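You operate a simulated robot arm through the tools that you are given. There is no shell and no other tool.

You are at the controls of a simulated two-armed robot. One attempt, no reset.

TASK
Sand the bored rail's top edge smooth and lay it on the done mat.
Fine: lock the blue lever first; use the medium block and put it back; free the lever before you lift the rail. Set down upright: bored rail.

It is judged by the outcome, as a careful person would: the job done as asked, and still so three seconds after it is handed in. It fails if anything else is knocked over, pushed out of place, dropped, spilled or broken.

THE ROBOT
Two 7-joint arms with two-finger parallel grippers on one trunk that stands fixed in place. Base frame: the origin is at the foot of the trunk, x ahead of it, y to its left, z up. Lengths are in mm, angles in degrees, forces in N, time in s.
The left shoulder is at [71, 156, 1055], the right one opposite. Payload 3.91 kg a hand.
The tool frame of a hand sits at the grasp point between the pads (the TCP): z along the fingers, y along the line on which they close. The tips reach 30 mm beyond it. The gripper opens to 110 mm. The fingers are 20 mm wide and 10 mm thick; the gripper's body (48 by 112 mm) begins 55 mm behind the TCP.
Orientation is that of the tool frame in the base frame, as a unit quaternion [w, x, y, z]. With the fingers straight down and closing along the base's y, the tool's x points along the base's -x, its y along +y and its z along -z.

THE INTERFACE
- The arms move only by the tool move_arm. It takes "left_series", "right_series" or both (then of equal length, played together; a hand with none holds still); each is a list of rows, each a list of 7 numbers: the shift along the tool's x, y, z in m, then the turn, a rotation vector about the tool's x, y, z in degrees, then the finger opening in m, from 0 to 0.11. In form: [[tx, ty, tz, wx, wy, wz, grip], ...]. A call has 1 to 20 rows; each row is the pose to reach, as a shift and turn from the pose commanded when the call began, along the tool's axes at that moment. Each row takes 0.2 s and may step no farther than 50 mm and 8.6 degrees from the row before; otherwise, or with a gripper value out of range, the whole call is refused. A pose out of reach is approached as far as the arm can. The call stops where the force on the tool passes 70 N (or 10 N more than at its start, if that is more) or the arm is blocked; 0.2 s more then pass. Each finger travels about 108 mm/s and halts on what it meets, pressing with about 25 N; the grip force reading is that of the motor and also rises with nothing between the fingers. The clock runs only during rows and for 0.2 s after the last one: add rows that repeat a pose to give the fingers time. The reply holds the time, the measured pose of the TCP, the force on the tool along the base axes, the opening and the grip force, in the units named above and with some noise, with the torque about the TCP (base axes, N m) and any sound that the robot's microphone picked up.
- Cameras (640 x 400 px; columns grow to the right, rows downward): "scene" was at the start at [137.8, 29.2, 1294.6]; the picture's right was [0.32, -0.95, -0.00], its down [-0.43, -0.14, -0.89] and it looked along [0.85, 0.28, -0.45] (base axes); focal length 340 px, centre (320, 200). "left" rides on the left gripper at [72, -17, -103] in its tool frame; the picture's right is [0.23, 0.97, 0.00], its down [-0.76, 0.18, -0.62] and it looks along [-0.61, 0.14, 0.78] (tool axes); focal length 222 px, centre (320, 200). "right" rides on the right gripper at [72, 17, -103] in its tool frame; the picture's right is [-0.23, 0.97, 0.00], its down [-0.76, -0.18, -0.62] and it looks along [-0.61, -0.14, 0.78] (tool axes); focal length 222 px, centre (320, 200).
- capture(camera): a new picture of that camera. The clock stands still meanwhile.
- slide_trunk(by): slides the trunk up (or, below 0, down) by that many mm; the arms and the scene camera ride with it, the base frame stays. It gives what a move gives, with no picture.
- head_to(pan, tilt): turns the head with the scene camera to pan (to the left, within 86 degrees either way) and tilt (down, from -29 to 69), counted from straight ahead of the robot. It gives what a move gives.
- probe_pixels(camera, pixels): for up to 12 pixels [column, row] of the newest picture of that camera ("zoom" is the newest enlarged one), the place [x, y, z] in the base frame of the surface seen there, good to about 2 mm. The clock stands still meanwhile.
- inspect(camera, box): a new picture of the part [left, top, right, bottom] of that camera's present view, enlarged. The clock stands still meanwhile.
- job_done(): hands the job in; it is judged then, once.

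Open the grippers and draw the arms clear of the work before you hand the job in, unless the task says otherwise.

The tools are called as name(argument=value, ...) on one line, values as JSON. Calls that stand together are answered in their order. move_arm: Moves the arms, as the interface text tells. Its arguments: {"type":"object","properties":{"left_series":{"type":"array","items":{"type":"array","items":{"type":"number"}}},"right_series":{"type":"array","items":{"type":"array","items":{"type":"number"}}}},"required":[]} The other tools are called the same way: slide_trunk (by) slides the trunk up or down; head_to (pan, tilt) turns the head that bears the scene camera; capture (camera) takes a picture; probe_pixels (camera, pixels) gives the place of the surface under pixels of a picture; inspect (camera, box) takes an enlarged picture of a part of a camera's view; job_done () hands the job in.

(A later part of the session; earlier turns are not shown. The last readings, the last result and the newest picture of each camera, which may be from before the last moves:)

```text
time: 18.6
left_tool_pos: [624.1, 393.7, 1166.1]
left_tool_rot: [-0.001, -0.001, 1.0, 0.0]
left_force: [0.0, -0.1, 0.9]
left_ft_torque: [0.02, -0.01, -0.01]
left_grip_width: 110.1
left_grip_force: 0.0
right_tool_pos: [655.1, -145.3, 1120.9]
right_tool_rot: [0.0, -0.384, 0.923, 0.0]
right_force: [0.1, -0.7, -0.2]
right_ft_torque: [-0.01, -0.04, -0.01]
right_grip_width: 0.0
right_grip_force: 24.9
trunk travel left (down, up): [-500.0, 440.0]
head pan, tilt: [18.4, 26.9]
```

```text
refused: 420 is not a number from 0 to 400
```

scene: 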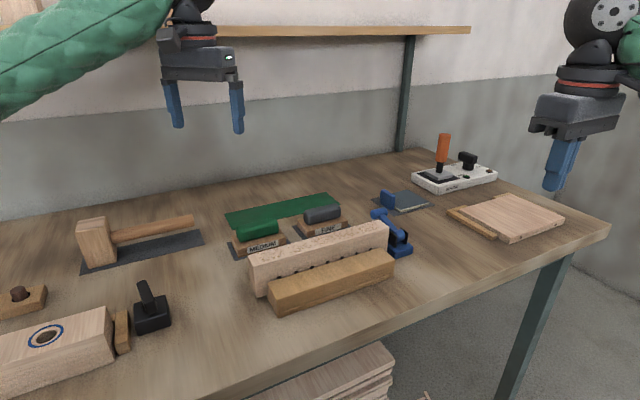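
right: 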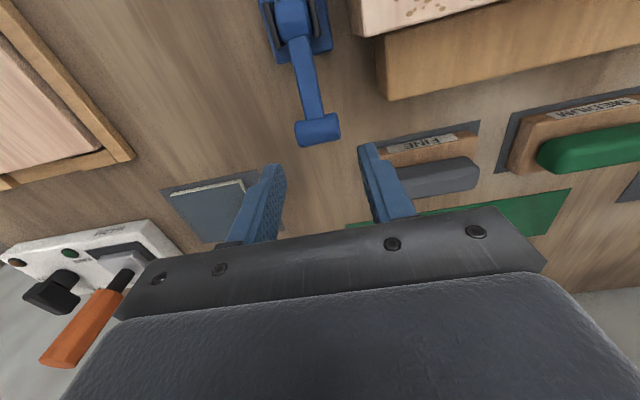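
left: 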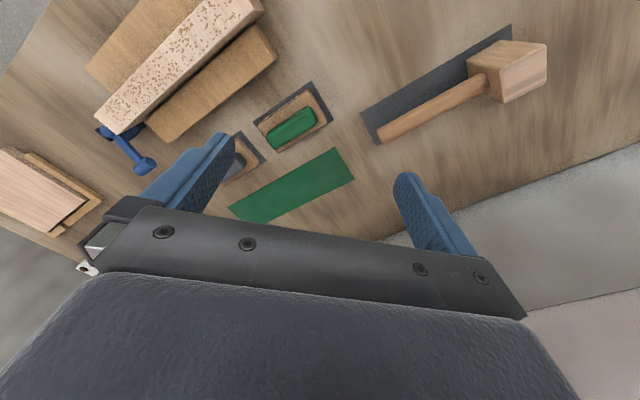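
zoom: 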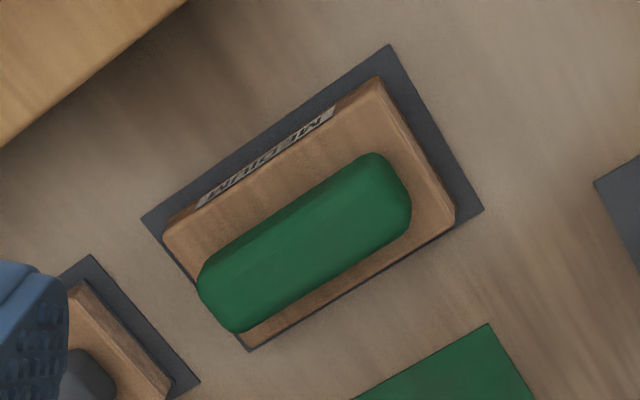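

probe_pixels(camera="zoom", pixels=[[390, 47], [144, 217], [248, 350], [482, 208], [375, 84], [166, 238], [452, 210], [255, 340], [375, 160], [405, 210], [205, 290], [235, 325]])

probe_pixels(camera="zoom", pixels=[[305, 240], [285, 210], [325, 280], [270, 190], [340, 300], [488, 326], [10, 140], [185, 2], [380, 190], [230, 290]])

```text
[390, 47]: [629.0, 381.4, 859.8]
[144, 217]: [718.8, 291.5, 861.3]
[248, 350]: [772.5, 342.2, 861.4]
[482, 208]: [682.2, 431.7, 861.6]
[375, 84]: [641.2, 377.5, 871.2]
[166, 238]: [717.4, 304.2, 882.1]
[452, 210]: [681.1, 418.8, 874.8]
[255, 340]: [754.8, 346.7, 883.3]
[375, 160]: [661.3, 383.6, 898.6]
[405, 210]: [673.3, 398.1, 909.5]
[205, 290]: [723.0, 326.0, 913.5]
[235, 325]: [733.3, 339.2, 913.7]
```

```text
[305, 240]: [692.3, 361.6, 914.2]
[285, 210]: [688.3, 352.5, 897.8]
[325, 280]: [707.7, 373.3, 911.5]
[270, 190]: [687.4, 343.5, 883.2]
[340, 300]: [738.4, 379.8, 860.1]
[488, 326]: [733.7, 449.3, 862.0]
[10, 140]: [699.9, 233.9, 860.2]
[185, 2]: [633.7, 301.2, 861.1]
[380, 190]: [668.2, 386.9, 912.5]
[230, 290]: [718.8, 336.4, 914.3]
```

The block's centre is about (699,362), handle along the rail's direction, ~32 mm wide, z 883–914. I'll turn the left hand +45° so it closes across the handle and bring it above, at z≈1020.

move_arm(left_series=[[-0.0125, -0.005, 0.02, 0, 0, 7.5, 0.11], [-0.025, -0.01, 0.045, 0, 0, 15, 0.11], [-0.0375, -0.016, 0.07, 0, 0, 22.5, 0.1], [-0.05, -0.021, 0.095, 0, 0, 30, 0.09], [-0.0625, -0.027, 0.12, 0, 0, 37.5, 0.08], [-0.075, -0.032, 0.146, 0, 0, 45, 0.07], [-0.075, -0.032, 0.146, 0, 0, 45, 0.07]])

capture(camera="left")

capture(camera="scene")

```text
time: 20.2
left_tool_pos: [700.5, 362.6, 1019.3]
left_tool_rot: [0.0, 0.383, 0.924, 0.0]
left_force: [-0.1, -0.1, 0.1]
left_ft_torque: [0.02, 0.02, -0.02]
left_grip_width: 70.1
left_grip_force: 0.0
right_tool_pos: [655.6, -144.3, 1121.0]
right_tool_rot: [0.0, -0.383, 0.924, 0.0]
right_force: [-0.7, 0.1, 0.7]
right_ft_torque: [-0.01, -0.05, 0.02]
right_grip_width: 0.0
right_grip_force: 24.9
trunk travel left (down, up): [-500.0, 440.0]
head pan, tilt: [18.4, 26.9]
```

```text
taken
```

left: 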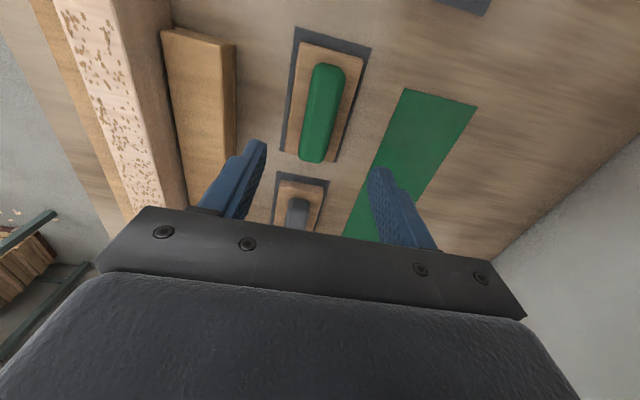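

```text
taken
```

scene: 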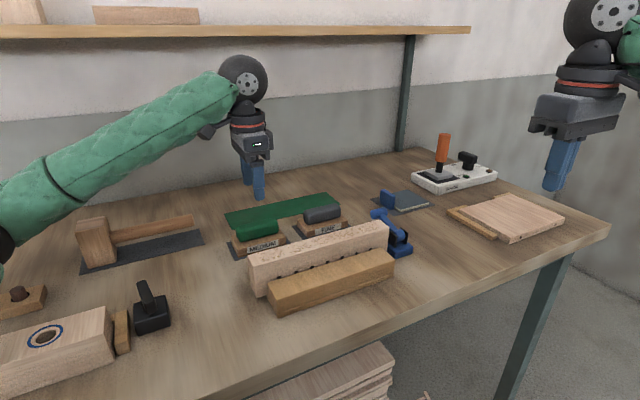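

The handle is at (320,112) in the left view. I'll probe its edges to centre the grasp.

probe_pixels(camera="left", pixels=[[306, 115], [322, 114], [338, 112], [329, 67], [313, 158], [312, 155], [300, 45], [355, 55], [285, 145], [335, 160]])

```text
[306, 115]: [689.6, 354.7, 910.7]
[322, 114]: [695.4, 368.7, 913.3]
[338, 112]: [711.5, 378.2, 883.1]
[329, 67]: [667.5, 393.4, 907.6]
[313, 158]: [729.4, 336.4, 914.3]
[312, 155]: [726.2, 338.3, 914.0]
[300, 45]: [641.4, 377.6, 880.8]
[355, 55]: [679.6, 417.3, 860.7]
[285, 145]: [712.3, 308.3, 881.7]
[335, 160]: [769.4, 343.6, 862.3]
```

The hand is centred on the handle (v≈751). I'll descend to TCP z≈918 and close.

move_arm(left_series=[[0, 0, 0.03, 0, 0, 0, 0.07], [0, 0, 0.06, 0, 0, 0, 0.07], [0, 0, 0.09, 0, 0, 0, 0.07], [0, 0, 0.101, 0, 0, 0, 0.07], [0, 0, 0.101, 0, 0, 0, 0.05], [0, 0, 0.101, 0, 0, 0, 0.03], [0, 0, 0.101, 0, 0, 0, 0.02], [0, 0, 0.101, 0, 0, 0, 0.02]])

inspect(camera="scene", box=[200, 130, 400, 290])

```text
time: 22.0
left_tool_pos: [699.2, 355.0, 923.3]
left_tool_rot: [0.0, 0.381, 0.925, 0.006]
left_force: [4.2, -8.8, 21.5]
left_ft_torque: [-0.73, -0.4, -0.04]
left_grip_width: 29.8
left_grip_force: 24.9
right_tool_pos: [654.2, -153.5, 1119.5]
right_tool_rot: [0.003, -0.384, 0.923, 0.005]
right_force: [0.0, 0.4, 0.7]
right_ft_torque: [-0.01, 0.02, -0.01]
right_grip_width: 0.0
right_grip_force: 25.5
trunk travel left (down, up): [-500.0, 440.0]
head pan, tilt: [18.4, 26.9]
```

```text
2.50 times, centred on (300, 210) of scene
```

zoom: 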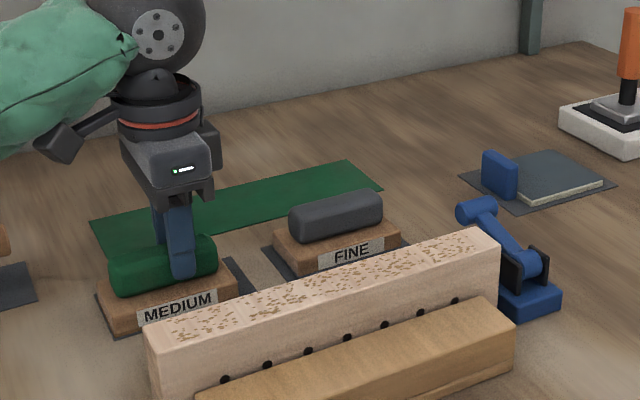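

Odd: the left TCP reads 7 mm off in y, and the right hand also shifted by about 9 mm without a command, with 21 N upward on the left. I'll hold still for a moment and re-read, then look.

move_arm(left_series=[[0, 0, 0, 0, 0, 0, 0.02], [0, 0, 0, 0, 0, 0, 0.02]])

capture(camera="left")

capture(camera="scene")

```text
time: 22.6
left_tool_pos: [699.6, 357.0, 925.1]
left_tool_rot: [-0.001, 0.38, 0.925, 0.006]
left_force: [0.3, 0.1, 0.6]
left_ft_torque: [-0.04, 0.03, 0.0]
left_grip_width: 29.6
left_grip_force: 24.9
right_tool_pos: [655.2, -153.9, 1119.3]
right_tool_rot: [0.002, -0.382, 0.924, 0.004]
right_force: [-0.8, -0.7, -1.0]
right_ft_torque: [0.01, -0.06, 0.02]
right_grip_width: 0.0
right_grip_force: 24.5
trunk travel left (down, up): [-500.0, 440.0]
head pan, tilt: [18.4, 26.9]
```

```text
taken
```

left: 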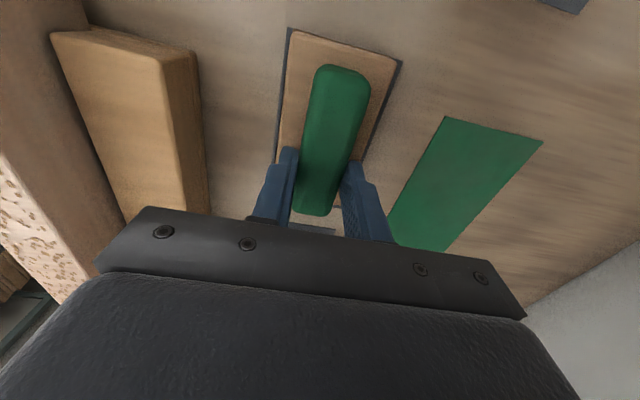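

```text
taken
```

scene: 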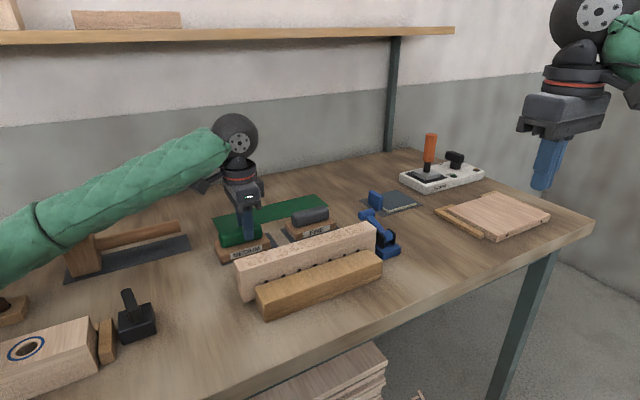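

The scene picture has shifted about 14 px left though the head wasn't turned, so something nudged the robot or the camera. I'll re-probe fixed things to see whether the base frame, the camera or the table shifted.

inspect(camera="scene", box=[200, 170, 420, 320])

probe_pixels(camera="scene", pixels=[[237, 258], [363, 222], [375, 229], [246, 265], [326, 197], [258, 290], [365, 214], [388, 250], [215, 258], [404, 178]])

probe_pixels(camera="left", pixels=[[286, 35], [402, 62], [300, 42], [390, 68], [445, 117], [542, 141], [335, 72], [315, 130], [310, 205], [350, 140]])

```text
2.67 times, centred on (310, 245) of scene
```

zoom: 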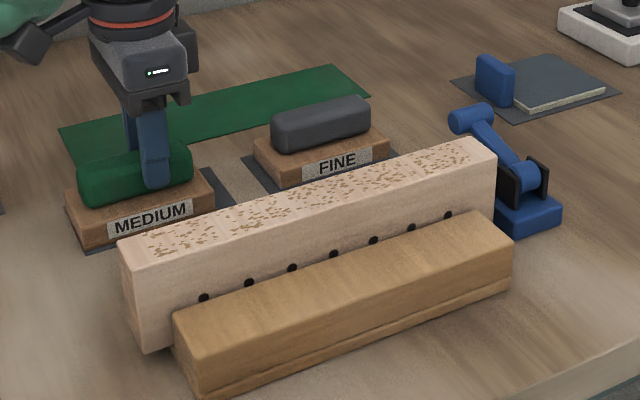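

```text
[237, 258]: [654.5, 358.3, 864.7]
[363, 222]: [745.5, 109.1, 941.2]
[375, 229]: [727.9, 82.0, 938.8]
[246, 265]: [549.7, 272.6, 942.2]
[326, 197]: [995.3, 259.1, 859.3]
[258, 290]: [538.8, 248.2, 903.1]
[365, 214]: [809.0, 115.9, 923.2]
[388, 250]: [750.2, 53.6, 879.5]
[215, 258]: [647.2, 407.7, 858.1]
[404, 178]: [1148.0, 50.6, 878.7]
```

```text
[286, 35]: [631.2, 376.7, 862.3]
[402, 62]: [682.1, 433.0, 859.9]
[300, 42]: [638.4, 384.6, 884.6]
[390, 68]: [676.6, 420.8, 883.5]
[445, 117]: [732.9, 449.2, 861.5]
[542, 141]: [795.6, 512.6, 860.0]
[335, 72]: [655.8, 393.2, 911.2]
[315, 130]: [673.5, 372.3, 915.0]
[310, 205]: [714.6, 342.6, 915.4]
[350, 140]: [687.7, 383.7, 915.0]
```

The fixed things probe at the same coordinates, so the table is unchanged. The robot itself now leans about 0.7° to the right, with readings still true in the base frame. I'll work from measured poses. The fingertips are only at z≈895, so I'll regrip the handle about 7 mm deeper.

move_arm(left_series=[[0, 0, 0, 0, 0, 0, 0.045], [0, 0, 0.003, 0, 0, 0, 0.045], [0, 0, 0.006, 0, 0, 0, 0.045], [0, 0, 0.006, 0, 0, 0, 0.03], [0, 0, 0.006, 0, 0, 0, 0.02], [0, 0, 0.006, 0, 0, 0, 0.02]])

inspect(camera="left", box=[220, 10, 460, 250])

```text
time: 24.0
left_tool_pos: [697.3, 356.2, 931.9]
left_tool_rot: [0.005, 0.379, 0.925, 0.01]
left_force: [2.1, 3.1, 7.6]
left_ft_torque: [0.17, 0.13, -0.12]
left_grip_width: 29.7
left_grip_force: 24.8
right_tool_pos: [651.4, -156.6, 1125.9]
right_tool_rot: [0.004, -0.383, 0.924, 0.004]
right_force: [-0.9, -0.2, 0.0]
right_ft_torque: [0.03, -0.01, 0.02]
right_grip_width: 0.0
right_grip_force: 24.7
trunk travel left (down, up): [-500.0, 440.0]
head pan, tilt: [18.4, 26.9]
```

```text
1.67 times, centred on (340, 130) of left
```

zoom: 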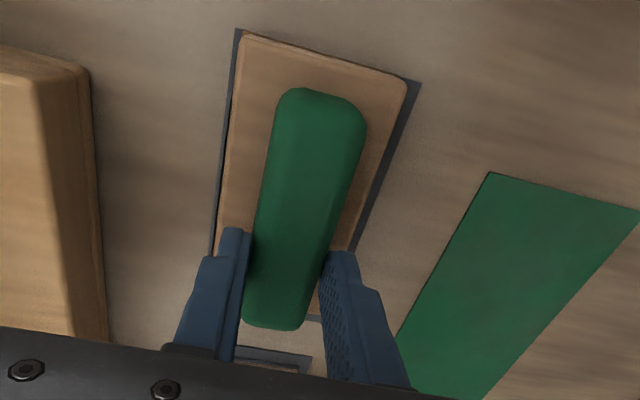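

The TCP rose to z 932 although commanded down, and the right hand rose too, so the robot is being pushed by something other than the fingertips, perhaps the left forearm against something. I'll turn the head left to look along the left arm.

head_to(pan=55, tilt=30)

capture(camera="scene")

```text
time: 25.0
left_tool_pos: [697.5, 356.1, 932.5]
left_tool_rot: [0.005, 0.379, 0.925, 0.01]
left_force: [2.4, 7.6, 19.9]
left_ft_torque: [0.11, 0.14, -0.08]
left_grip_width: 29.5
left_grip_force: 24.4
right_tool_pos: [651.4, -156.2, 1125.1]
right_tool_rot: [0.005, -0.383, 0.924, 0.006]
right_force: [0.5, 0.5, 0.5]
right_ft_torque: [-0.03, 0.01, -0.01]
right_grip_width: 0.0
right_grip_force: 25.5
trunk travel left (down, up): [-500.0, 440.0]
head pan, tilt: [55.0, 30.0]
```

```text
taken
```

scene: 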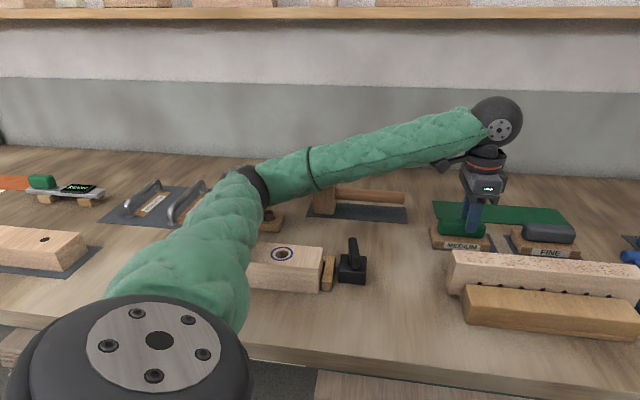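

The left elbow, at (255,190), hangs low over the peg rack and the bored beam. I'll probe the arm's underside and what lies beneath it.

inspect(camera="scene", box=[180, 150, 340, 300])

probe_pixels(camera="scene", pixels=[[255, 185], [265, 203], [240, 220], [245, 250], [275, 198], [300, 190], [272, 222], [283, 215], [322, 185], [325, 205], [280, 260], [230, 200]])

```text
2.67 times, centred on (260, 225) of scene
```

zoom: 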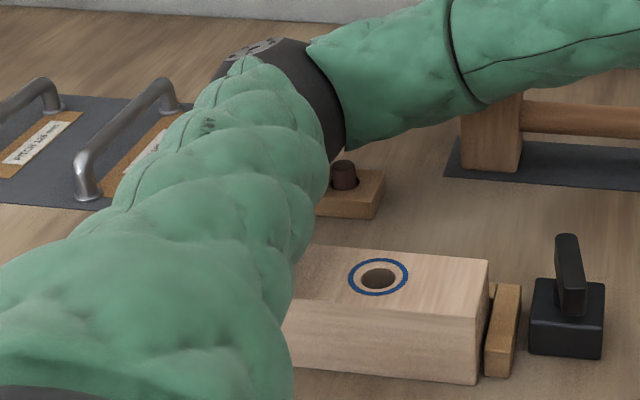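

```text
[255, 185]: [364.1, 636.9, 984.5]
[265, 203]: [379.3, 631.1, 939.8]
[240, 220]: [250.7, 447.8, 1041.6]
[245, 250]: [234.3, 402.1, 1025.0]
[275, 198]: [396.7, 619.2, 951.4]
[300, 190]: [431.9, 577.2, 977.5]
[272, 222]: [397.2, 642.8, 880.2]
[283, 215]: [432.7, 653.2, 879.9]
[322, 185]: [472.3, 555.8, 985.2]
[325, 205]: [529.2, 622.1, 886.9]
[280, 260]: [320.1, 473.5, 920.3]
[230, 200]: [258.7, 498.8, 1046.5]
```

The elbow, at about (375,635), sits right over the pegs of the rack at (400,643,~895) and is probably resting on them, which lifts the robot. I'll open the left gripper, then raise the trunk straight up so the elbow comes off vertically.

move_arm(left_series=[[0, 0, 0, 0, 0, 0, 0.05], [0, 0, 0, 0, 0, 0, 0.07]])

slide_trunk(by=150)

capture(camera="scene")

```text
time: 25.6
left_tool_pos: [697.8, 356.6, 930.2]
left_tool_rot: [0.004, 0.38, 0.925, 0.01]
left_force: [0.7, 0.1, -0.1]
left_ft_torque: [-0.02, 0.04, 0.02]
left_grip_width: 69.9
left_grip_force: 0.1
right_tool_pos: [652.0, -157.2, 1124.9]
right_tool_rot: [0.004, -0.382, 0.924, 0.005]
right_force: [0.3, 0.8, 0.0]
right_ft_torque: [-0.02, -0.01, 0.0]
right_grip_width: 0.1
right_grip_force: 24.4
trunk travel left (down, up): [-500.0, 440.0]
head pan, tilt: [55.0, 30.0]
```

```text
time: 27.4
left_tool_pos: [700.6, 363.1, 1062.1]
left_tool_rot: [-0.001, 0.382, 0.924, 0.0]
left_force: [-0.3, 0.6, 0.1]
left_ft_torque: [-0.03, -0.01, -0.01]
left_grip_width: 70.1
left_grip_force: 0.1
right_tool_pos: [656.7, -144.1, 1269.0]
right_tool_rot: [0.0, -0.382, 0.924, -0.001]
right_force: [-0.2, 0.4, -0.3]
right_ft_torque: [-0.01, 0.04, -0.01]
right_grip_width: 0.0
right_grip_force: 24.8
trunk travel left (down, up): [-650.0, 290.0]
head pan, tilt: [55.0, 30.0]
```

```text
taken
```

scene: 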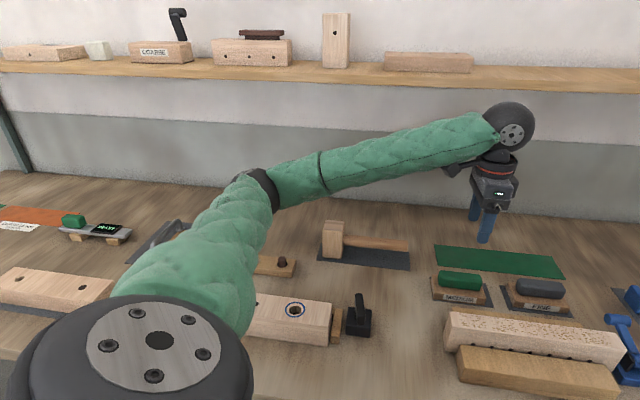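

The lean is gone and readings are back to normal, so the elbow was indeed resting on the rack. I'll raise the left hand and look at the rack and pegs for any disturbance.

move_arm(left_series=[[0, 0, -0.04, 0, 0, 0, 0.07], [0, 0, -0.08, 0, 0, 0, 0.07], [0, 0, -0.12, 0, 0, 0, 0.07], [0, 0, -0.16, 0, 0, 0, 0.07]])

head_to(pan=40, tilt=40)

capture(camera="scene")

```text
time: 28.4
left_tool_pos: [699.8, 360.5, 1222.2]
left_tool_rot: [0.0, 0.383, 0.924, -0.001]
left_force: [-0.1, -0.4, -0.4]
left_ft_torque: [0.01, -0.04, -0.02]
left_grip_width: 69.9
left_grip_force: 0.0
right_tool_pos: [655.1, -146.1, 1269.2]
right_tool_rot: [0.0, -0.383, 0.924, 0.0]
right_force: [0.2, -0.6, 0.3]
right_ft_torque: [0.01, -0.02, 0.0]
right_grip_width: 0.0
right_grip_force: 25.1
trunk travel left (down, up): [-650.0, 290.0]
head pan, tilt: [55.0, 30.0]
```

```text
time: 29.1
left_tool_pos: [699.4, 363.3, 1221.1]
left_tool_rot: [0.0, 0.382, 0.924, 0.0]
left_force: [-0.3, -0.7, -0.3]
left_ft_torque: [0.01, 0.02, 0.0]
left_grip_width: 70.2
left_grip_force: 0.1
right_tool_pos: [655.8, -143.6, 1268.4]
right_tool_rot: [0.0, -0.383, 0.924, 0.0]
right_force: [-0.3, -0.3, -0.3]
right_ft_torque: [-0.01, 0.02, 0.04]
right_grip_width: 0.0
right_grip_force: 24.9
trunk travel left (down, up): [-650.0, 290.0]
head pan, tilt: [40.0, 40.0]
```

```text
taken
```

scene: 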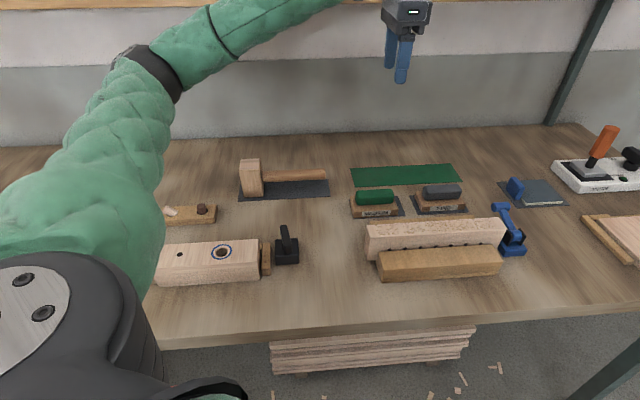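

inspect(camera="scene", box=[140, 150, 300, 300])

inspect(camera="scene", box=[330, 150, 480, 230])

```text
2.67 times, centred on (220, 225) of scene
```

zoom: 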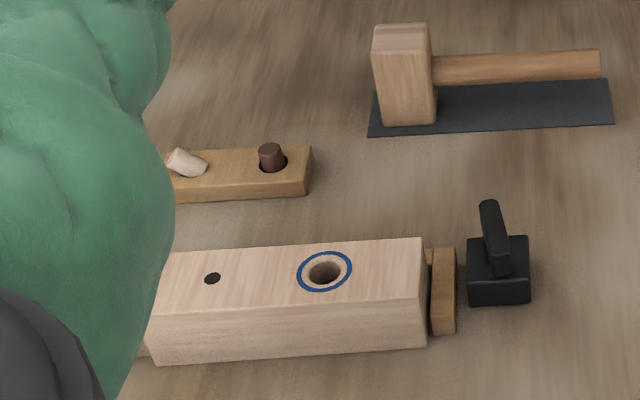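

```text
4.27 times, centred on (405, 190) of scene
```

zoom: 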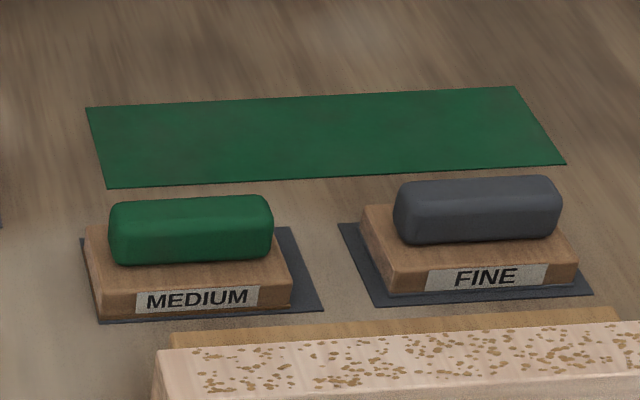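

The white peg in the rack has been tipped over by my elbow — it lies slanted at (187,163) in the enlarged view. I must set it upright again. First I'll locate it precisely with the head turned that way.

head_to(pan=58, tilt=40)

capture(camera="scene")

capture(camera="left")

```text
time: 30.0
left_tool_pos: [699.0, 363.5, 1222.3]
left_tool_rot: [-0.001, 0.382, 0.924, 0.0]
left_force: [0.5, 0.3, 0.6]
left_ft_torque: [0.02, 0.02, -0.01]
left_grip_width: 70.2
left_grip_force: 0.2
right_tool_pos: [656.2, -144.1, 1269.6]
right_tool_rot: [0.0, -0.383, 0.924, 0.0]
right_force: [0.7, 0.7, 0.4]
right_ft_torque: [0.01, 0.0, 0.01]
right_grip_width: 0.1
right_grip_force: 24.6
trunk travel left (down, up): [-650.0, 290.0]
head pan, tilt: [58.0, 40.0]
```

```text
taken
```

scene: 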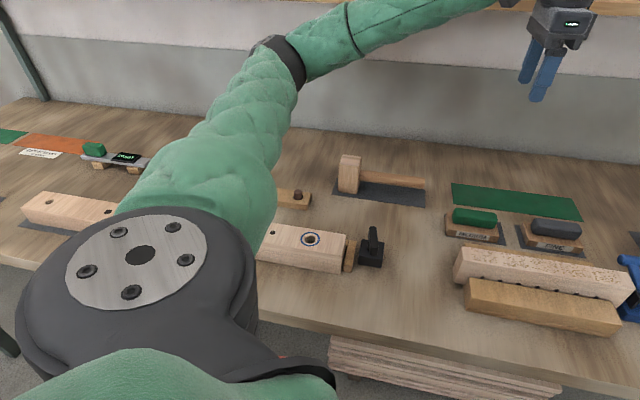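

```text
taken
```

left: 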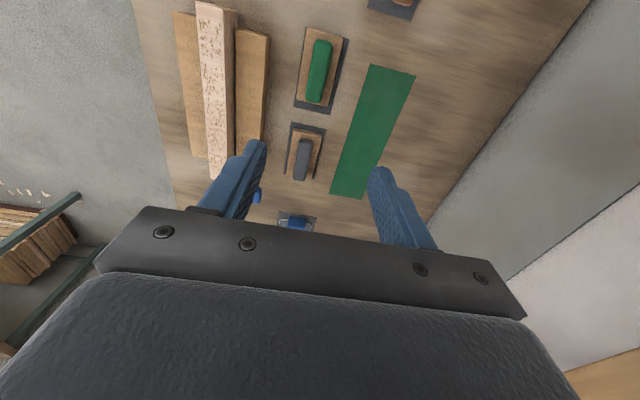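

The shoulder hides it from here. I'll go back to pan 40 to probe the peg's place.

head_to(pan=36, tilt=42)

inspect(camera="scene", box=[150, 130, 290, 240])

```text
time: 30.8
left_tool_pos: [700.1, 363.2, 1220.5]
left_tool_rot: [-0.001, 0.383, 0.924, 0.001]
left_force: [0.9, -0.4, -0.7]
left_ft_torque: [0.01, -0.04, 0.04]
left_grip_width: 70.0
left_grip_force: 0.0
right_tool_pos: [656.0, -143.6, 1269.8]
right_tool_rot: [0.001, -0.383, 0.924, -0.001]
right_force: [0.1, 0.1, -0.3]
right_ft_torque: [0.02, 0.0, -0.01]
right_grip_width: 0.0
right_grip_force: 24.8
trunk travel left (down, up): [-650.0, 290.0]
head pan, tilt: [36.0, 42.0]
```

```text
3.64 times, centred on (220, 185) of scene
```

zoom: 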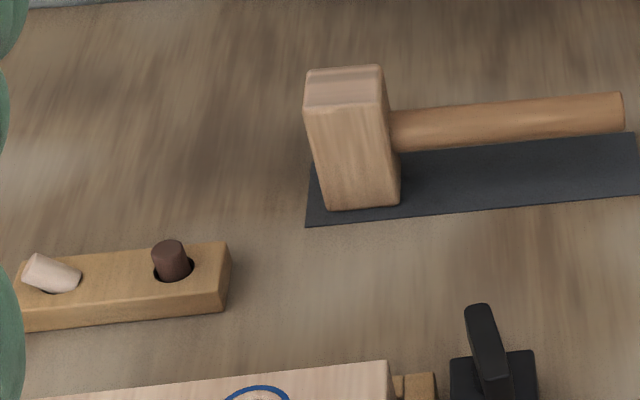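

The white peg leans out of its hole. I'll probe peg, hole and rack.

probe_pixels(camera="zoom", pixels=[[36, 268], [50, 265], [68, 280], [60, 290], [40, 290], [168, 245], [170, 265], [185, 270], [155, 275], [228, 245], [222, 290], [110, 275]])

inspect(camera="scene", box=[150, 180, 210, 225])

```text
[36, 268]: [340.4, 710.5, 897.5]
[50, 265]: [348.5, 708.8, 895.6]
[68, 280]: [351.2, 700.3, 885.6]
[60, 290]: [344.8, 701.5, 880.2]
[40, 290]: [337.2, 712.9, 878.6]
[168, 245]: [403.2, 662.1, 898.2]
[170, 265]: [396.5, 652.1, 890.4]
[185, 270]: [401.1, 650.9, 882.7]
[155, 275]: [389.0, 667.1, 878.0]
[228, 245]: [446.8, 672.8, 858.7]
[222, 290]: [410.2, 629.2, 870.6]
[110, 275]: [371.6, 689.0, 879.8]
```

```text
8.89 times, centred on (180, 202) of scene
```

zoom: 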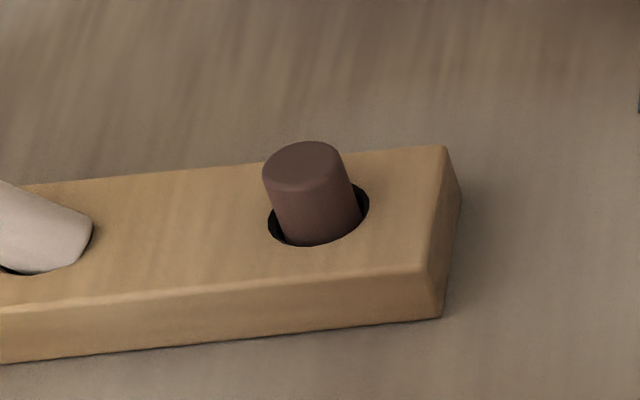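

The rack runs along the diagonal; the white peg's hole is near (345,705), the dark peg stands at (397,655). I'll bring the left hand over there at its present height (z 1222) so its camera can look straight down.

move_arm(left_series=[[0.04, 0, 0, 0, 0, 0, 0.07], [0.08, 0, 0, 0, 0, 0, 0.07], [0.12, 0, 0, 0, 0, 0, 0.07], [0.16, 0, 0, 0, 0, 0, 0.07], [0.2, 0, 0, 0, 0, 0, 0.07], [0.24, 0, 0, 0, 0, 0, 0.07]])

capture(camera="scene")

capture(camera="left")

```text
time: 32.2
left_tool_pos: [527.8, 533.3, 1222.5]
left_tool_rot: [0.001, 0.383, 0.924, -0.001]
left_force: [-0.4, -0.3, 0.1]
left_ft_torque: [0.01, -0.02, 0.0]
left_grip_width: 70.2
left_grip_force: 0.0
right_tool_pos: [654.6, -143.9, 1270.4]
right_tool_rot: [0.0, -0.382, 0.924, -0.001]
right_force: [-0.4, -0.2, 0.2]
right_ft_torque: [0.03, 0.03, -0.01]
right_grip_width: 0.0
right_grip_force: 24.9
trunk travel left (down, up): [-650.0, 290.0]
head pan, tilt: [36.0, 42.0]
```

```text
taken
```

scene: 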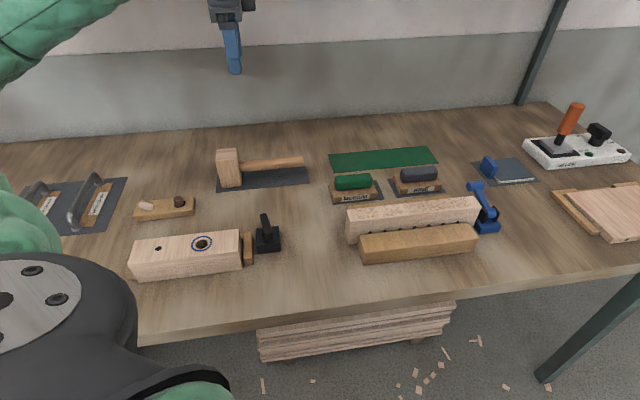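

```text
taken
```

left: 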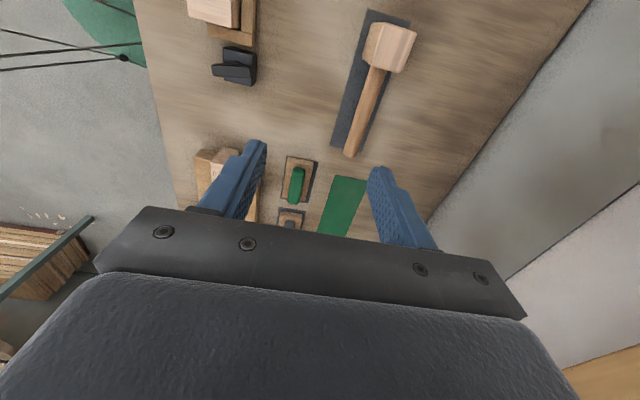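

Now the rack is in clear view of the scene camera at (165,208). I'll enlarge it.

inspect(camera="scene", box=[120, 180, 210, 236])

probe_pixels(camera="zoom", pixels=[[125, 160], [140, 180], [160, 165], [185, 165], [210, 180], [215, 195], [195, 200], [145, 205], [170, 205], [240, 190], [110, 175], [420, 150]])

```text
7.11 times, centred on (165, 208) of scene
```

zoom: 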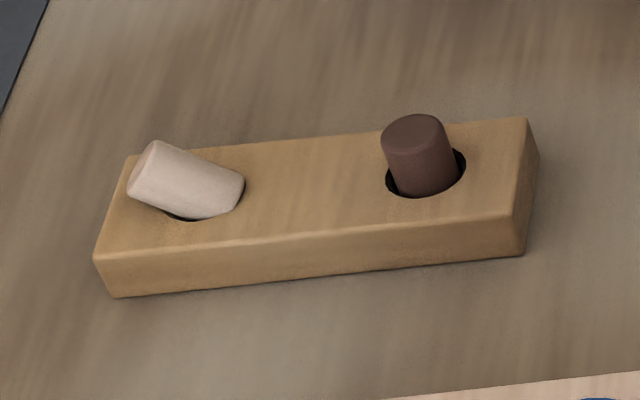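

```text
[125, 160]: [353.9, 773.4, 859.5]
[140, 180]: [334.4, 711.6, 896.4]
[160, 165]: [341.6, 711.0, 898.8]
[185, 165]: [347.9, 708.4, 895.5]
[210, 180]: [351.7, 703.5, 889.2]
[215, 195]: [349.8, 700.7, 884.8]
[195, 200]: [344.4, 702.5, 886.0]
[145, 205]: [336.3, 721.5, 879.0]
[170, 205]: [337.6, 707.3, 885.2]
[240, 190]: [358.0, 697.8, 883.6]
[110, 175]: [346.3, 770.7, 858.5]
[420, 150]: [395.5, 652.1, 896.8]
```

The white peg's foot is still in its hole, and it leans toward −u (up-left). I'll go on with the left hand for a straight-down look.

move_arm(left_series=[[0.04, 0, 0.01, 0, 0, 0, 0.07], [0.08, 0, 0.03, 0, 0, 0, 0.07], [0.12, 0, 0.05, 0, 0, 0, 0.07], [0.16, 0, 0.07, 0, 0, 0, 0.07], [0.2, 0, 0.09, 0, 0, 0, 0.07]])

capture(camera="left")

capture(camera="scene")

```text
time: 33.4
left_tool_pos: [388.8, 672.3, 1131.4]
left_tool_rot: [0.001, 0.383, 0.924, 0.001]
left_force: [-0.2, -1.4, 0.0]
left_ft_torque: [0.03, 0.02, -0.01]
left_grip_width: 69.9
left_grip_force: 0.0
right_tool_pos: [655.0, -145.6, 1269.3]
right_tool_rot: [0.0, -0.381, 0.924, 0.0]
right_force: [0.1, 0.1, 0.1]
right_ft_torque: [0.04, -0.01, 0.0]
right_grip_width: 0.1
right_grip_force: 25.0
trunk travel left (down, up): [-650.0, 290.0]
head pan, tilt: [36.0, 42.0]
```

```text
taken
```

left: 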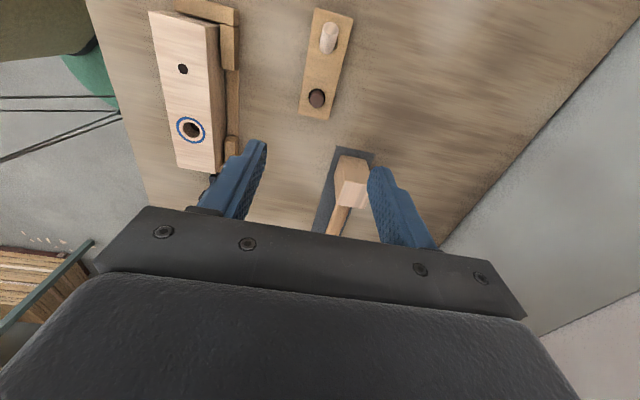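

```text
taken
```

scene: 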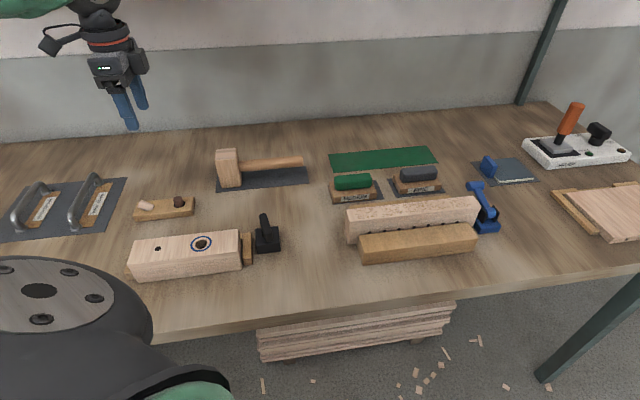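

inspect(camera="left", box=[285, 0, 375, 125])

probe_pixels(camera="left", pixels=[[330, 24], [329, 38], [327, 48], [321, 36], [338, 36], [330, 30], [317, 98], [317, 92], [317, 105], [353, 15], [312, 10], [300, 114]])

```text
3.20 times, centred on (330, 62) of left
```

zoom: 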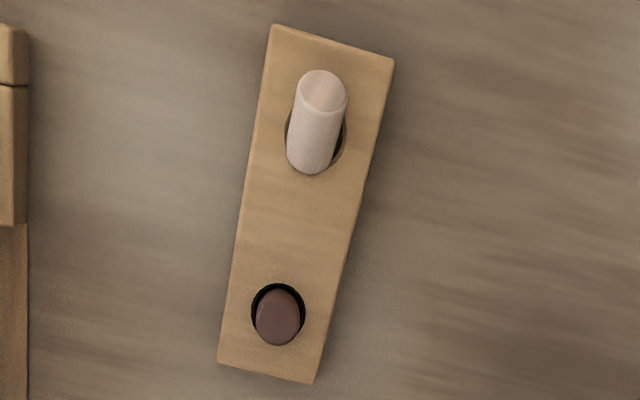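

```text
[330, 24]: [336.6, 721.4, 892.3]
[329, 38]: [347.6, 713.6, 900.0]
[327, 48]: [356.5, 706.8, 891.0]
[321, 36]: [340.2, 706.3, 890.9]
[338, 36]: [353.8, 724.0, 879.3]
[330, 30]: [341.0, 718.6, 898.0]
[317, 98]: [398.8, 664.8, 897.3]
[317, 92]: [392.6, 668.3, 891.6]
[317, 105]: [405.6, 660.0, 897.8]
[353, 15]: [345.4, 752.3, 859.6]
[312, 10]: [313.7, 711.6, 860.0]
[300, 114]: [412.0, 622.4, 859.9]
```

The peg (about 20 mm thick) simply leans 45–50° inside its wider hole, centred at about (350.5,707.7); its top points to −u. Pushing its top toward +u with closed fingers should stand it up. First I'll check the elbow's clearance and what's near, by looking left.

head_to(pan=80, tilt=35)

capture(camera="scene")

```text
time: 34.5
left_tool_pos: [392.3, 673.1, 1132.2]
left_tool_rot: [0.0, 0.383, 0.924, 0.0]
left_force: [-0.5, 0.0, -0.4]
left_ft_torque: [0.04, 0.01, -0.01]
left_grip_width: 70.1
left_grip_force: 0.1
right_tool_pos: [656.3, -143.5, 1269.9]
right_tool_rot: [0.0, -0.383, 0.924, 0.0]
right_force: [-0.9, 0.9, 0.6]
right_ft_torque: [-0.02, 0.02, -0.01]
right_grip_width: 0.0
right_grip_force: 24.7
trunk travel left (down, up): [-650.0, 290.0]
head pan, tilt: [80.0, 35.0]
```

```text
taken
```

scene: 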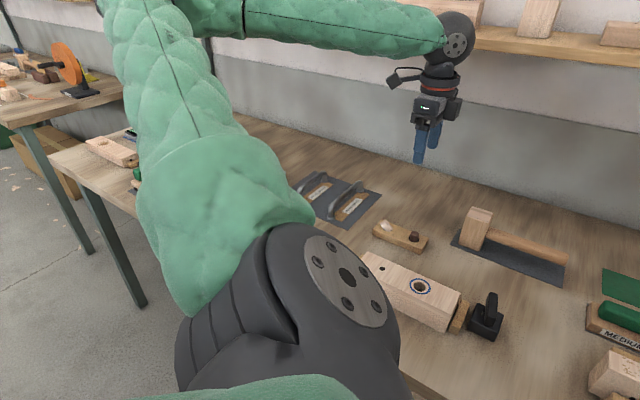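

The elbow is now high up. I'll probe the metal handles at (350,200) to be sure the hand stays clear of them.

probe_pixels(camera="scene", pixels=[[377, 186], [335, 212], [381, 194], [345, 228], [320, 178], [300, 190], [387, 227], [395, 233], [413, 237], [375, 232], [426, 240], [160, 20]])

inspect(camera="scene", box=[290, 165, 450, 265])

```text
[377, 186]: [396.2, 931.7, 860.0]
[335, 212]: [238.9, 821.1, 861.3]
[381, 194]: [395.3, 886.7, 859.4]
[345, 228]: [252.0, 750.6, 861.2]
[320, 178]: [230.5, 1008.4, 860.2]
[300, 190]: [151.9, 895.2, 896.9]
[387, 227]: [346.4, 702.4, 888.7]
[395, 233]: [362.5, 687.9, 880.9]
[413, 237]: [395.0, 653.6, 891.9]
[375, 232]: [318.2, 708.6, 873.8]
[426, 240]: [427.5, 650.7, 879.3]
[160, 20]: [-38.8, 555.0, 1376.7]
```

```text
4.00 times, centred on (370, 215) of scene
```

zoom: 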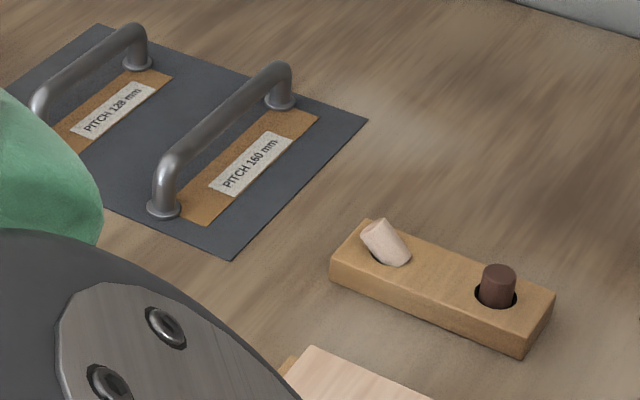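

The handles' mat begins at u≈−352, well behind where my fingers will go (u≈−302). I'll close the fingers, shift over and lower to z≈960, above everything there, then check.

move_arm(left_series=[[0.035, -0.001, 0, 0, 0, 0, 0.04], [0.07, -0.002, 0, 0, 0, 0, 0.01], [0.1034, -0.0037, 0.01, 0, 0, 0, 0.0], [0.1034, -0.0037, 0.05, 0, 0, 0, 0.0], [0.1034, -0.0037, 0.09, 0, 0, 0, 0.0], [0.1034, -0.0037, 0.13, 0, 0, 0, 0.0], [0.1034, -0.0037, 0.165, 0, 0, 0, 0.0], [0.1034, -0.0037, 0.165, 0, 0, 0, 0.0]])

capture(camera="scene")

capture(camera="left")

```text
time: 36.3
left_tool_pos: [313.7, 745.2, 967.8]
left_tool_rot: [0.0, 0.383, 0.924, 0.0]
left_force: [-0.1, -0.3, -0.2]
left_ft_torque: [0.03, -0.02, -0.06]
left_grip_width: 0.0
left_grip_force: 25.1
right_tool_pos: [655.5, -145.6, 1270.4]
right_tool_rot: [0.0, -0.383, 0.924, -0.001]
right_force: [-0.5, 0.1, -0.4]
right_ft_torque: [0.04, -0.02, -0.01]
right_grip_width: 0.1
right_grip_force: 25.4
trunk travel left (down, up): [-650.0, 290.0]
head pan, tilt: [80.0, 35.0]
```

```text
taken
```

scene: 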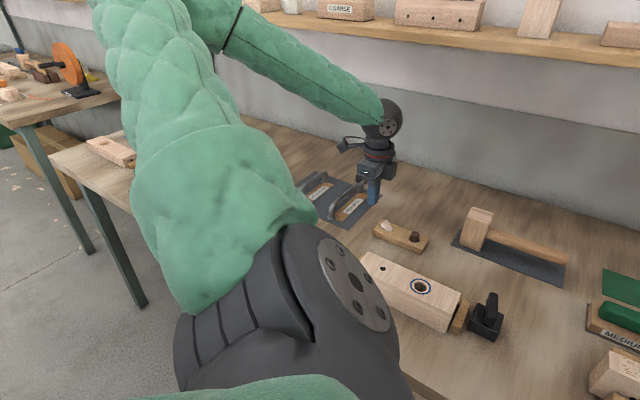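

```text
taken
```

left: 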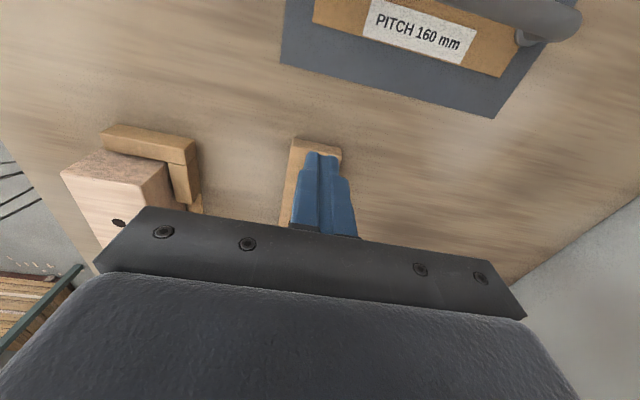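

All clear. I'll lower the closed fingertips to about 5 mm above the rack top on the −u side of the peg.

move_arm(left_series=[[0, 0, 0.02, 0, 0, 0, 0], [0, 0, 0.04, 0, 0, 0, 0], [0, 0, 0.052, 0, 0, 0, 0], [0, 0, 0.052, 0, 0, 0, 0]])

inspect(camera="scene", box=[340, 165, 450, 255])

```text
time: 37.3
left_tool_pos: [313.9, 743.7, 915.1]
left_tool_rot: [0.0, 0.382, 0.924, 0.0]
left_force: [0.3, 0.5, 0.2]
left_ft_torque: [-0.04, 0.03, -0.02]
left_grip_width: 0.1
left_grip_force: 24.9
right_tool_pos: [654.8, -143.7, 1270.6]
right_tool_rot: [0.0, -0.382, 0.924, 0.0]
right_force: [0.2, -0.4, -0.9]
right_ft_torque: [-0.05, 0.0, 0.0]
right_grip_width: 0.0
right_grip_force: 25.2
trunk travel left (down, up): [-650.0, 290.0]
head pan, tilt: [80.0, 35.0]
```

```text
4.44 times, centred on (395, 210) of scene
```

zoom: 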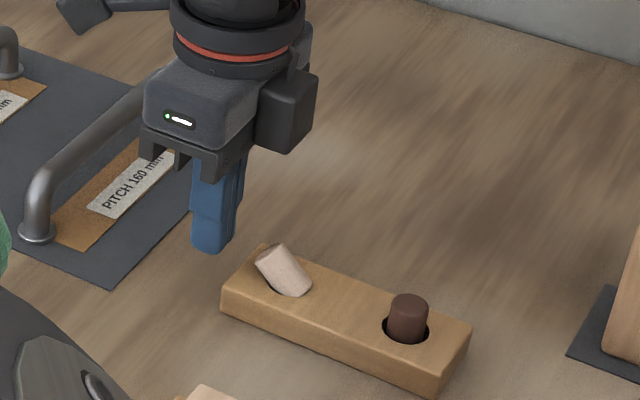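

The fingertips stand behind the peg, 5 mm above the rack. I'll push slowly toward +u, 22 mm first.

move_arm(left_series=[[-0.005, 0, 0.002, 0, 0, 0, 0], [-0.01, 0, 0.002, 0, 0, 0, 0], [-0.014, 0, 0.002, 0, 0, 0, 0], [-0.017, 0, 0.002, 0, 0, 0, 0], [-0.02, 0, 0.002, 0, 0, 0, 0], [-0.022, 0, 0.002, 0, 0, 0, 0]])

inspect(camera="scene", box=[340, 165, 450, 255])

```text
time: 38.7
left_tool_pos: [328.1, 728.8, 913.7]
left_tool_rot: [-0.001, 0.382, 0.924, 0.0]
left_force: [-7.3, 9.6, 3.3]
left_ft_torque: [0.2, 0.17, 0.03]
left_grip_width: 0.0
left_grip_force: 24.6
right_tool_pos: [656.3, -142.8, 1269.8]
right_tool_rot: [-0.001, -0.383, 0.924, 0.0]
right_force: [0.0, 0.3, -0.4]
right_ft_torque: [0.02, -0.01, -0.02]
right_grip_width: 0.2
right_grip_force: 25.2
trunk travel left (down, up): [-650.0, 290.0]
head pan, tilt: [80.0, 35.0]
```

```text
4.44 times, centred on (395, 210) of scene
```

zoom: 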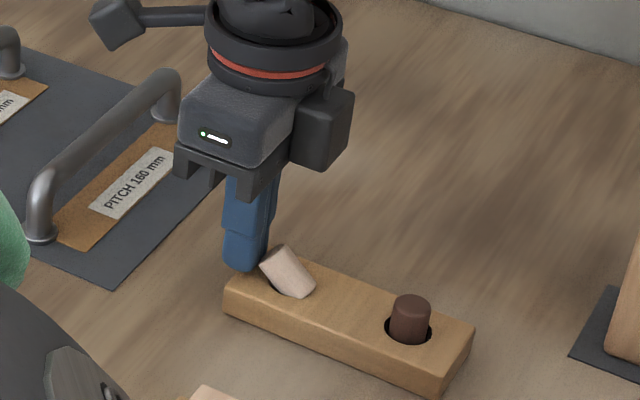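

The push met 12 N and the rack crept about 1 mm, so the peg is jammed against the rim and pushing is the wrong way. I'll back off, rise, and look again; then I'll grip the peg, lift it out, turn it upright and set it back.

move_arm(left_series=[[0.015, 0, 0, 0, 0, 0, 0], [0.03, 0, 0, 0, 0, 0, 0], [0.03, 0, -0.04, 0, 0, 0, 0], [0.03, 0, -0.08, 0, 0, 0, 0], [0.0, 0, -0.12, 0, 0, 0, 0], [-0.03, 0, -0.15, 0, 0, 0, 0.02], [-0.06, 0, -0.15, 0, 0, 0, 0.06], [-0.08, 0, -0.15, 0, 0, 0, 0.07]])

capture(camera="left")

inspect(camera="scene", box=[340, 165, 450, 255])

```text
time: 40.5
left_tool_pos: [384.4, 671.2, 1064.0]
left_tool_rot: [0.001, 0.381, 0.924, 0.0]
left_force: [0.0, 0.2, 0.0]
left_ft_torque: [-0.02, 0.01, 0.0]
left_grip_width: 70.1
left_grip_force: 0.0
right_tool_pos: [654.5, -144.7, 1269.0]
right_tool_rot: [0.0, -0.382, 0.924, 0.0]
right_force: [0.7, 0.4, 0.3]
right_ft_torque: [-0.03, 0.01, 0.01]
right_grip_width: 0.1
right_grip_force: 25.3
trunk travel left (down, up): [-650.0, 290.0]
head pan, tilt: [80.0, 35.0]
```

```text
taken
```

left: 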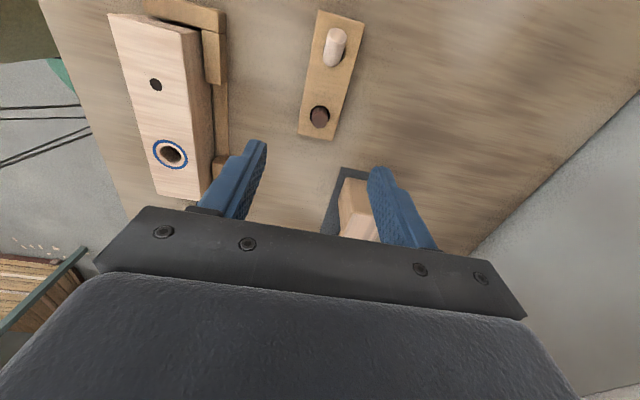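

```text
4.44 times, centred on (395, 210) of scene
```

zoom: 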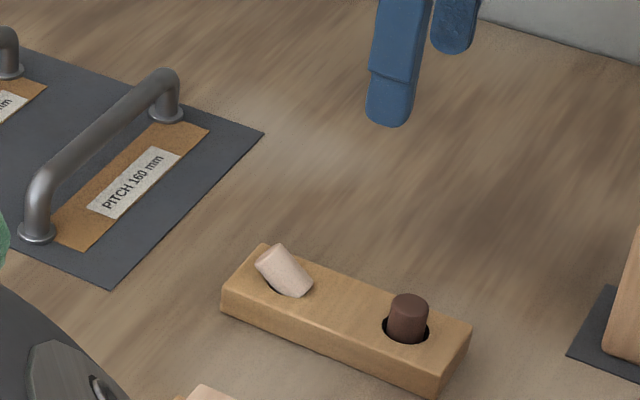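

The rack is at the same pixels as before, so it didn't move. I'll enlarge the left view of the peg and measure it.

inspect(camera="left", box=[290, 5, 380, 145])

inspect(camera="left", box=[310, 15, 360, 75])

probe_pixels(camera="zoom", pixels=[[320, 100], [320, 120], [320, 140], [320, 160], [310, 180], [305, 200], [300, 220], [300, 240], [280, 180], [350, 180], [345, 120], [290, 130]])

```text
2.86 times, centred on (335, 75) of left
```

zoom: 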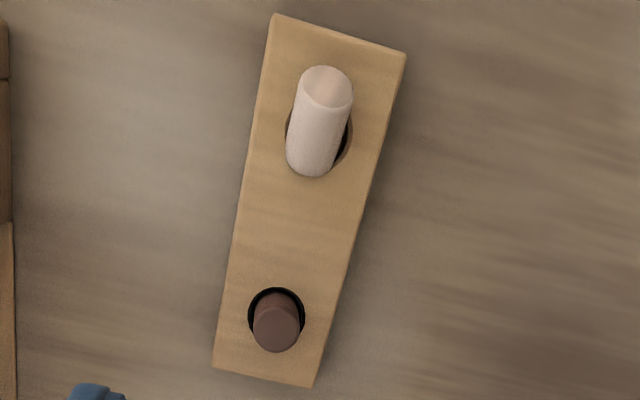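

```text
6.67 times, centred on (335, 45) of left
```

zoom: 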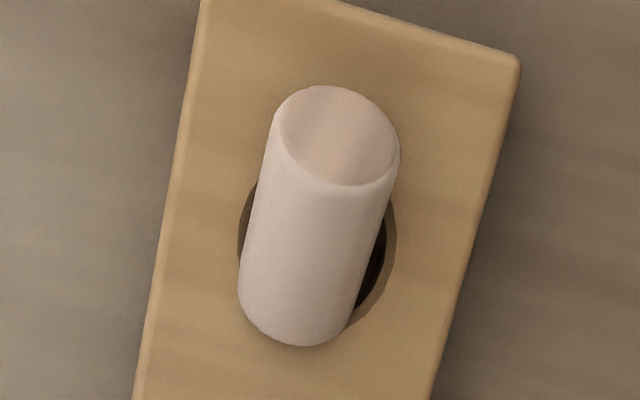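

```text
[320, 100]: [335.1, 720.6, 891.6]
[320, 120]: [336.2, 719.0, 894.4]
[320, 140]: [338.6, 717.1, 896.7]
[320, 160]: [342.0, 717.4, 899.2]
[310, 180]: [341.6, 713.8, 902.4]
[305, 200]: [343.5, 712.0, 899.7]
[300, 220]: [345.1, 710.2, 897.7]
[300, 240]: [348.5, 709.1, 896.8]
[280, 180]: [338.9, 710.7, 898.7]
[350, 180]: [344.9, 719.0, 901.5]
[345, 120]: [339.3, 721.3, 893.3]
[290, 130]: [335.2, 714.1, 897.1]
```

The peg is about 18 mm thick and 33 mm long, wedged across its 25 mm hole at ~50°. I'll tilt the hand 24° about the closing axis and lower it with open fingers to just above the peg.

move_arm(left_series=[[0.03, 0, 0, 0, -8, 0, 0.05], [0.06, 0.0008, 0.01, 0, -16, 0, 0.045], [0.0721, 0.0008, 0.03, 0, -24, 0, 0.042], [0.0721, 0.0008, 0.06, 0, -24, 0, 0.042], [0.0721, 0.0008, 0.09, 0, -24, 0, 0.042], [0.0721, 0.0008, 0.115, 0, -24, 0, 0.042], [0.0721, 0.0008, 0.115, 0, -24, 0, 0.042]])

inspect(camera="scene", box=[340, 165, 450, 255])

capture(camera="left")

```text
time: 42.1
left_tool_pos: [332.4, 722.4, 949.2]
left_tool_rot: [0.191, 0.374, 0.904, -0.079]
left_force: [0.4, 0.2, -0.1]
left_ft_torque: [0.02, 0.03, 0.01]
left_grip_width: 41.8
left_grip_force: 0.1
right_tool_pos: [655.2, -144.3, 1270.7]
right_tool_rot: [0.0, -0.383, 0.924, 0.001]
right_force: [0.3, 0.0, 0.6]
right_ft_torque: [0.04, 0.0, 0.01]
right_grip_width: 0.0
right_grip_force: 25.1
trunk travel left (down, up): [-650.0, 290.0]
head pan, tilt: [80.0, 35.0]
```

```text
4.44 times, centred on (395, 210) of scene
```

zoom: 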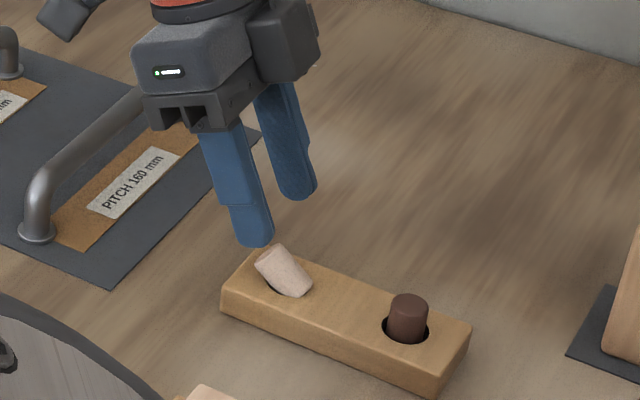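

```text
taken
```

left: 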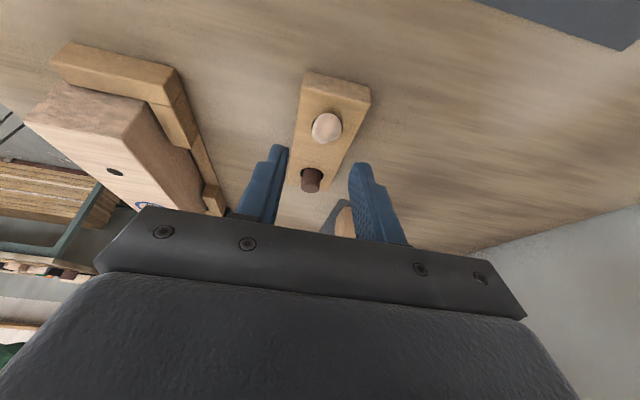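

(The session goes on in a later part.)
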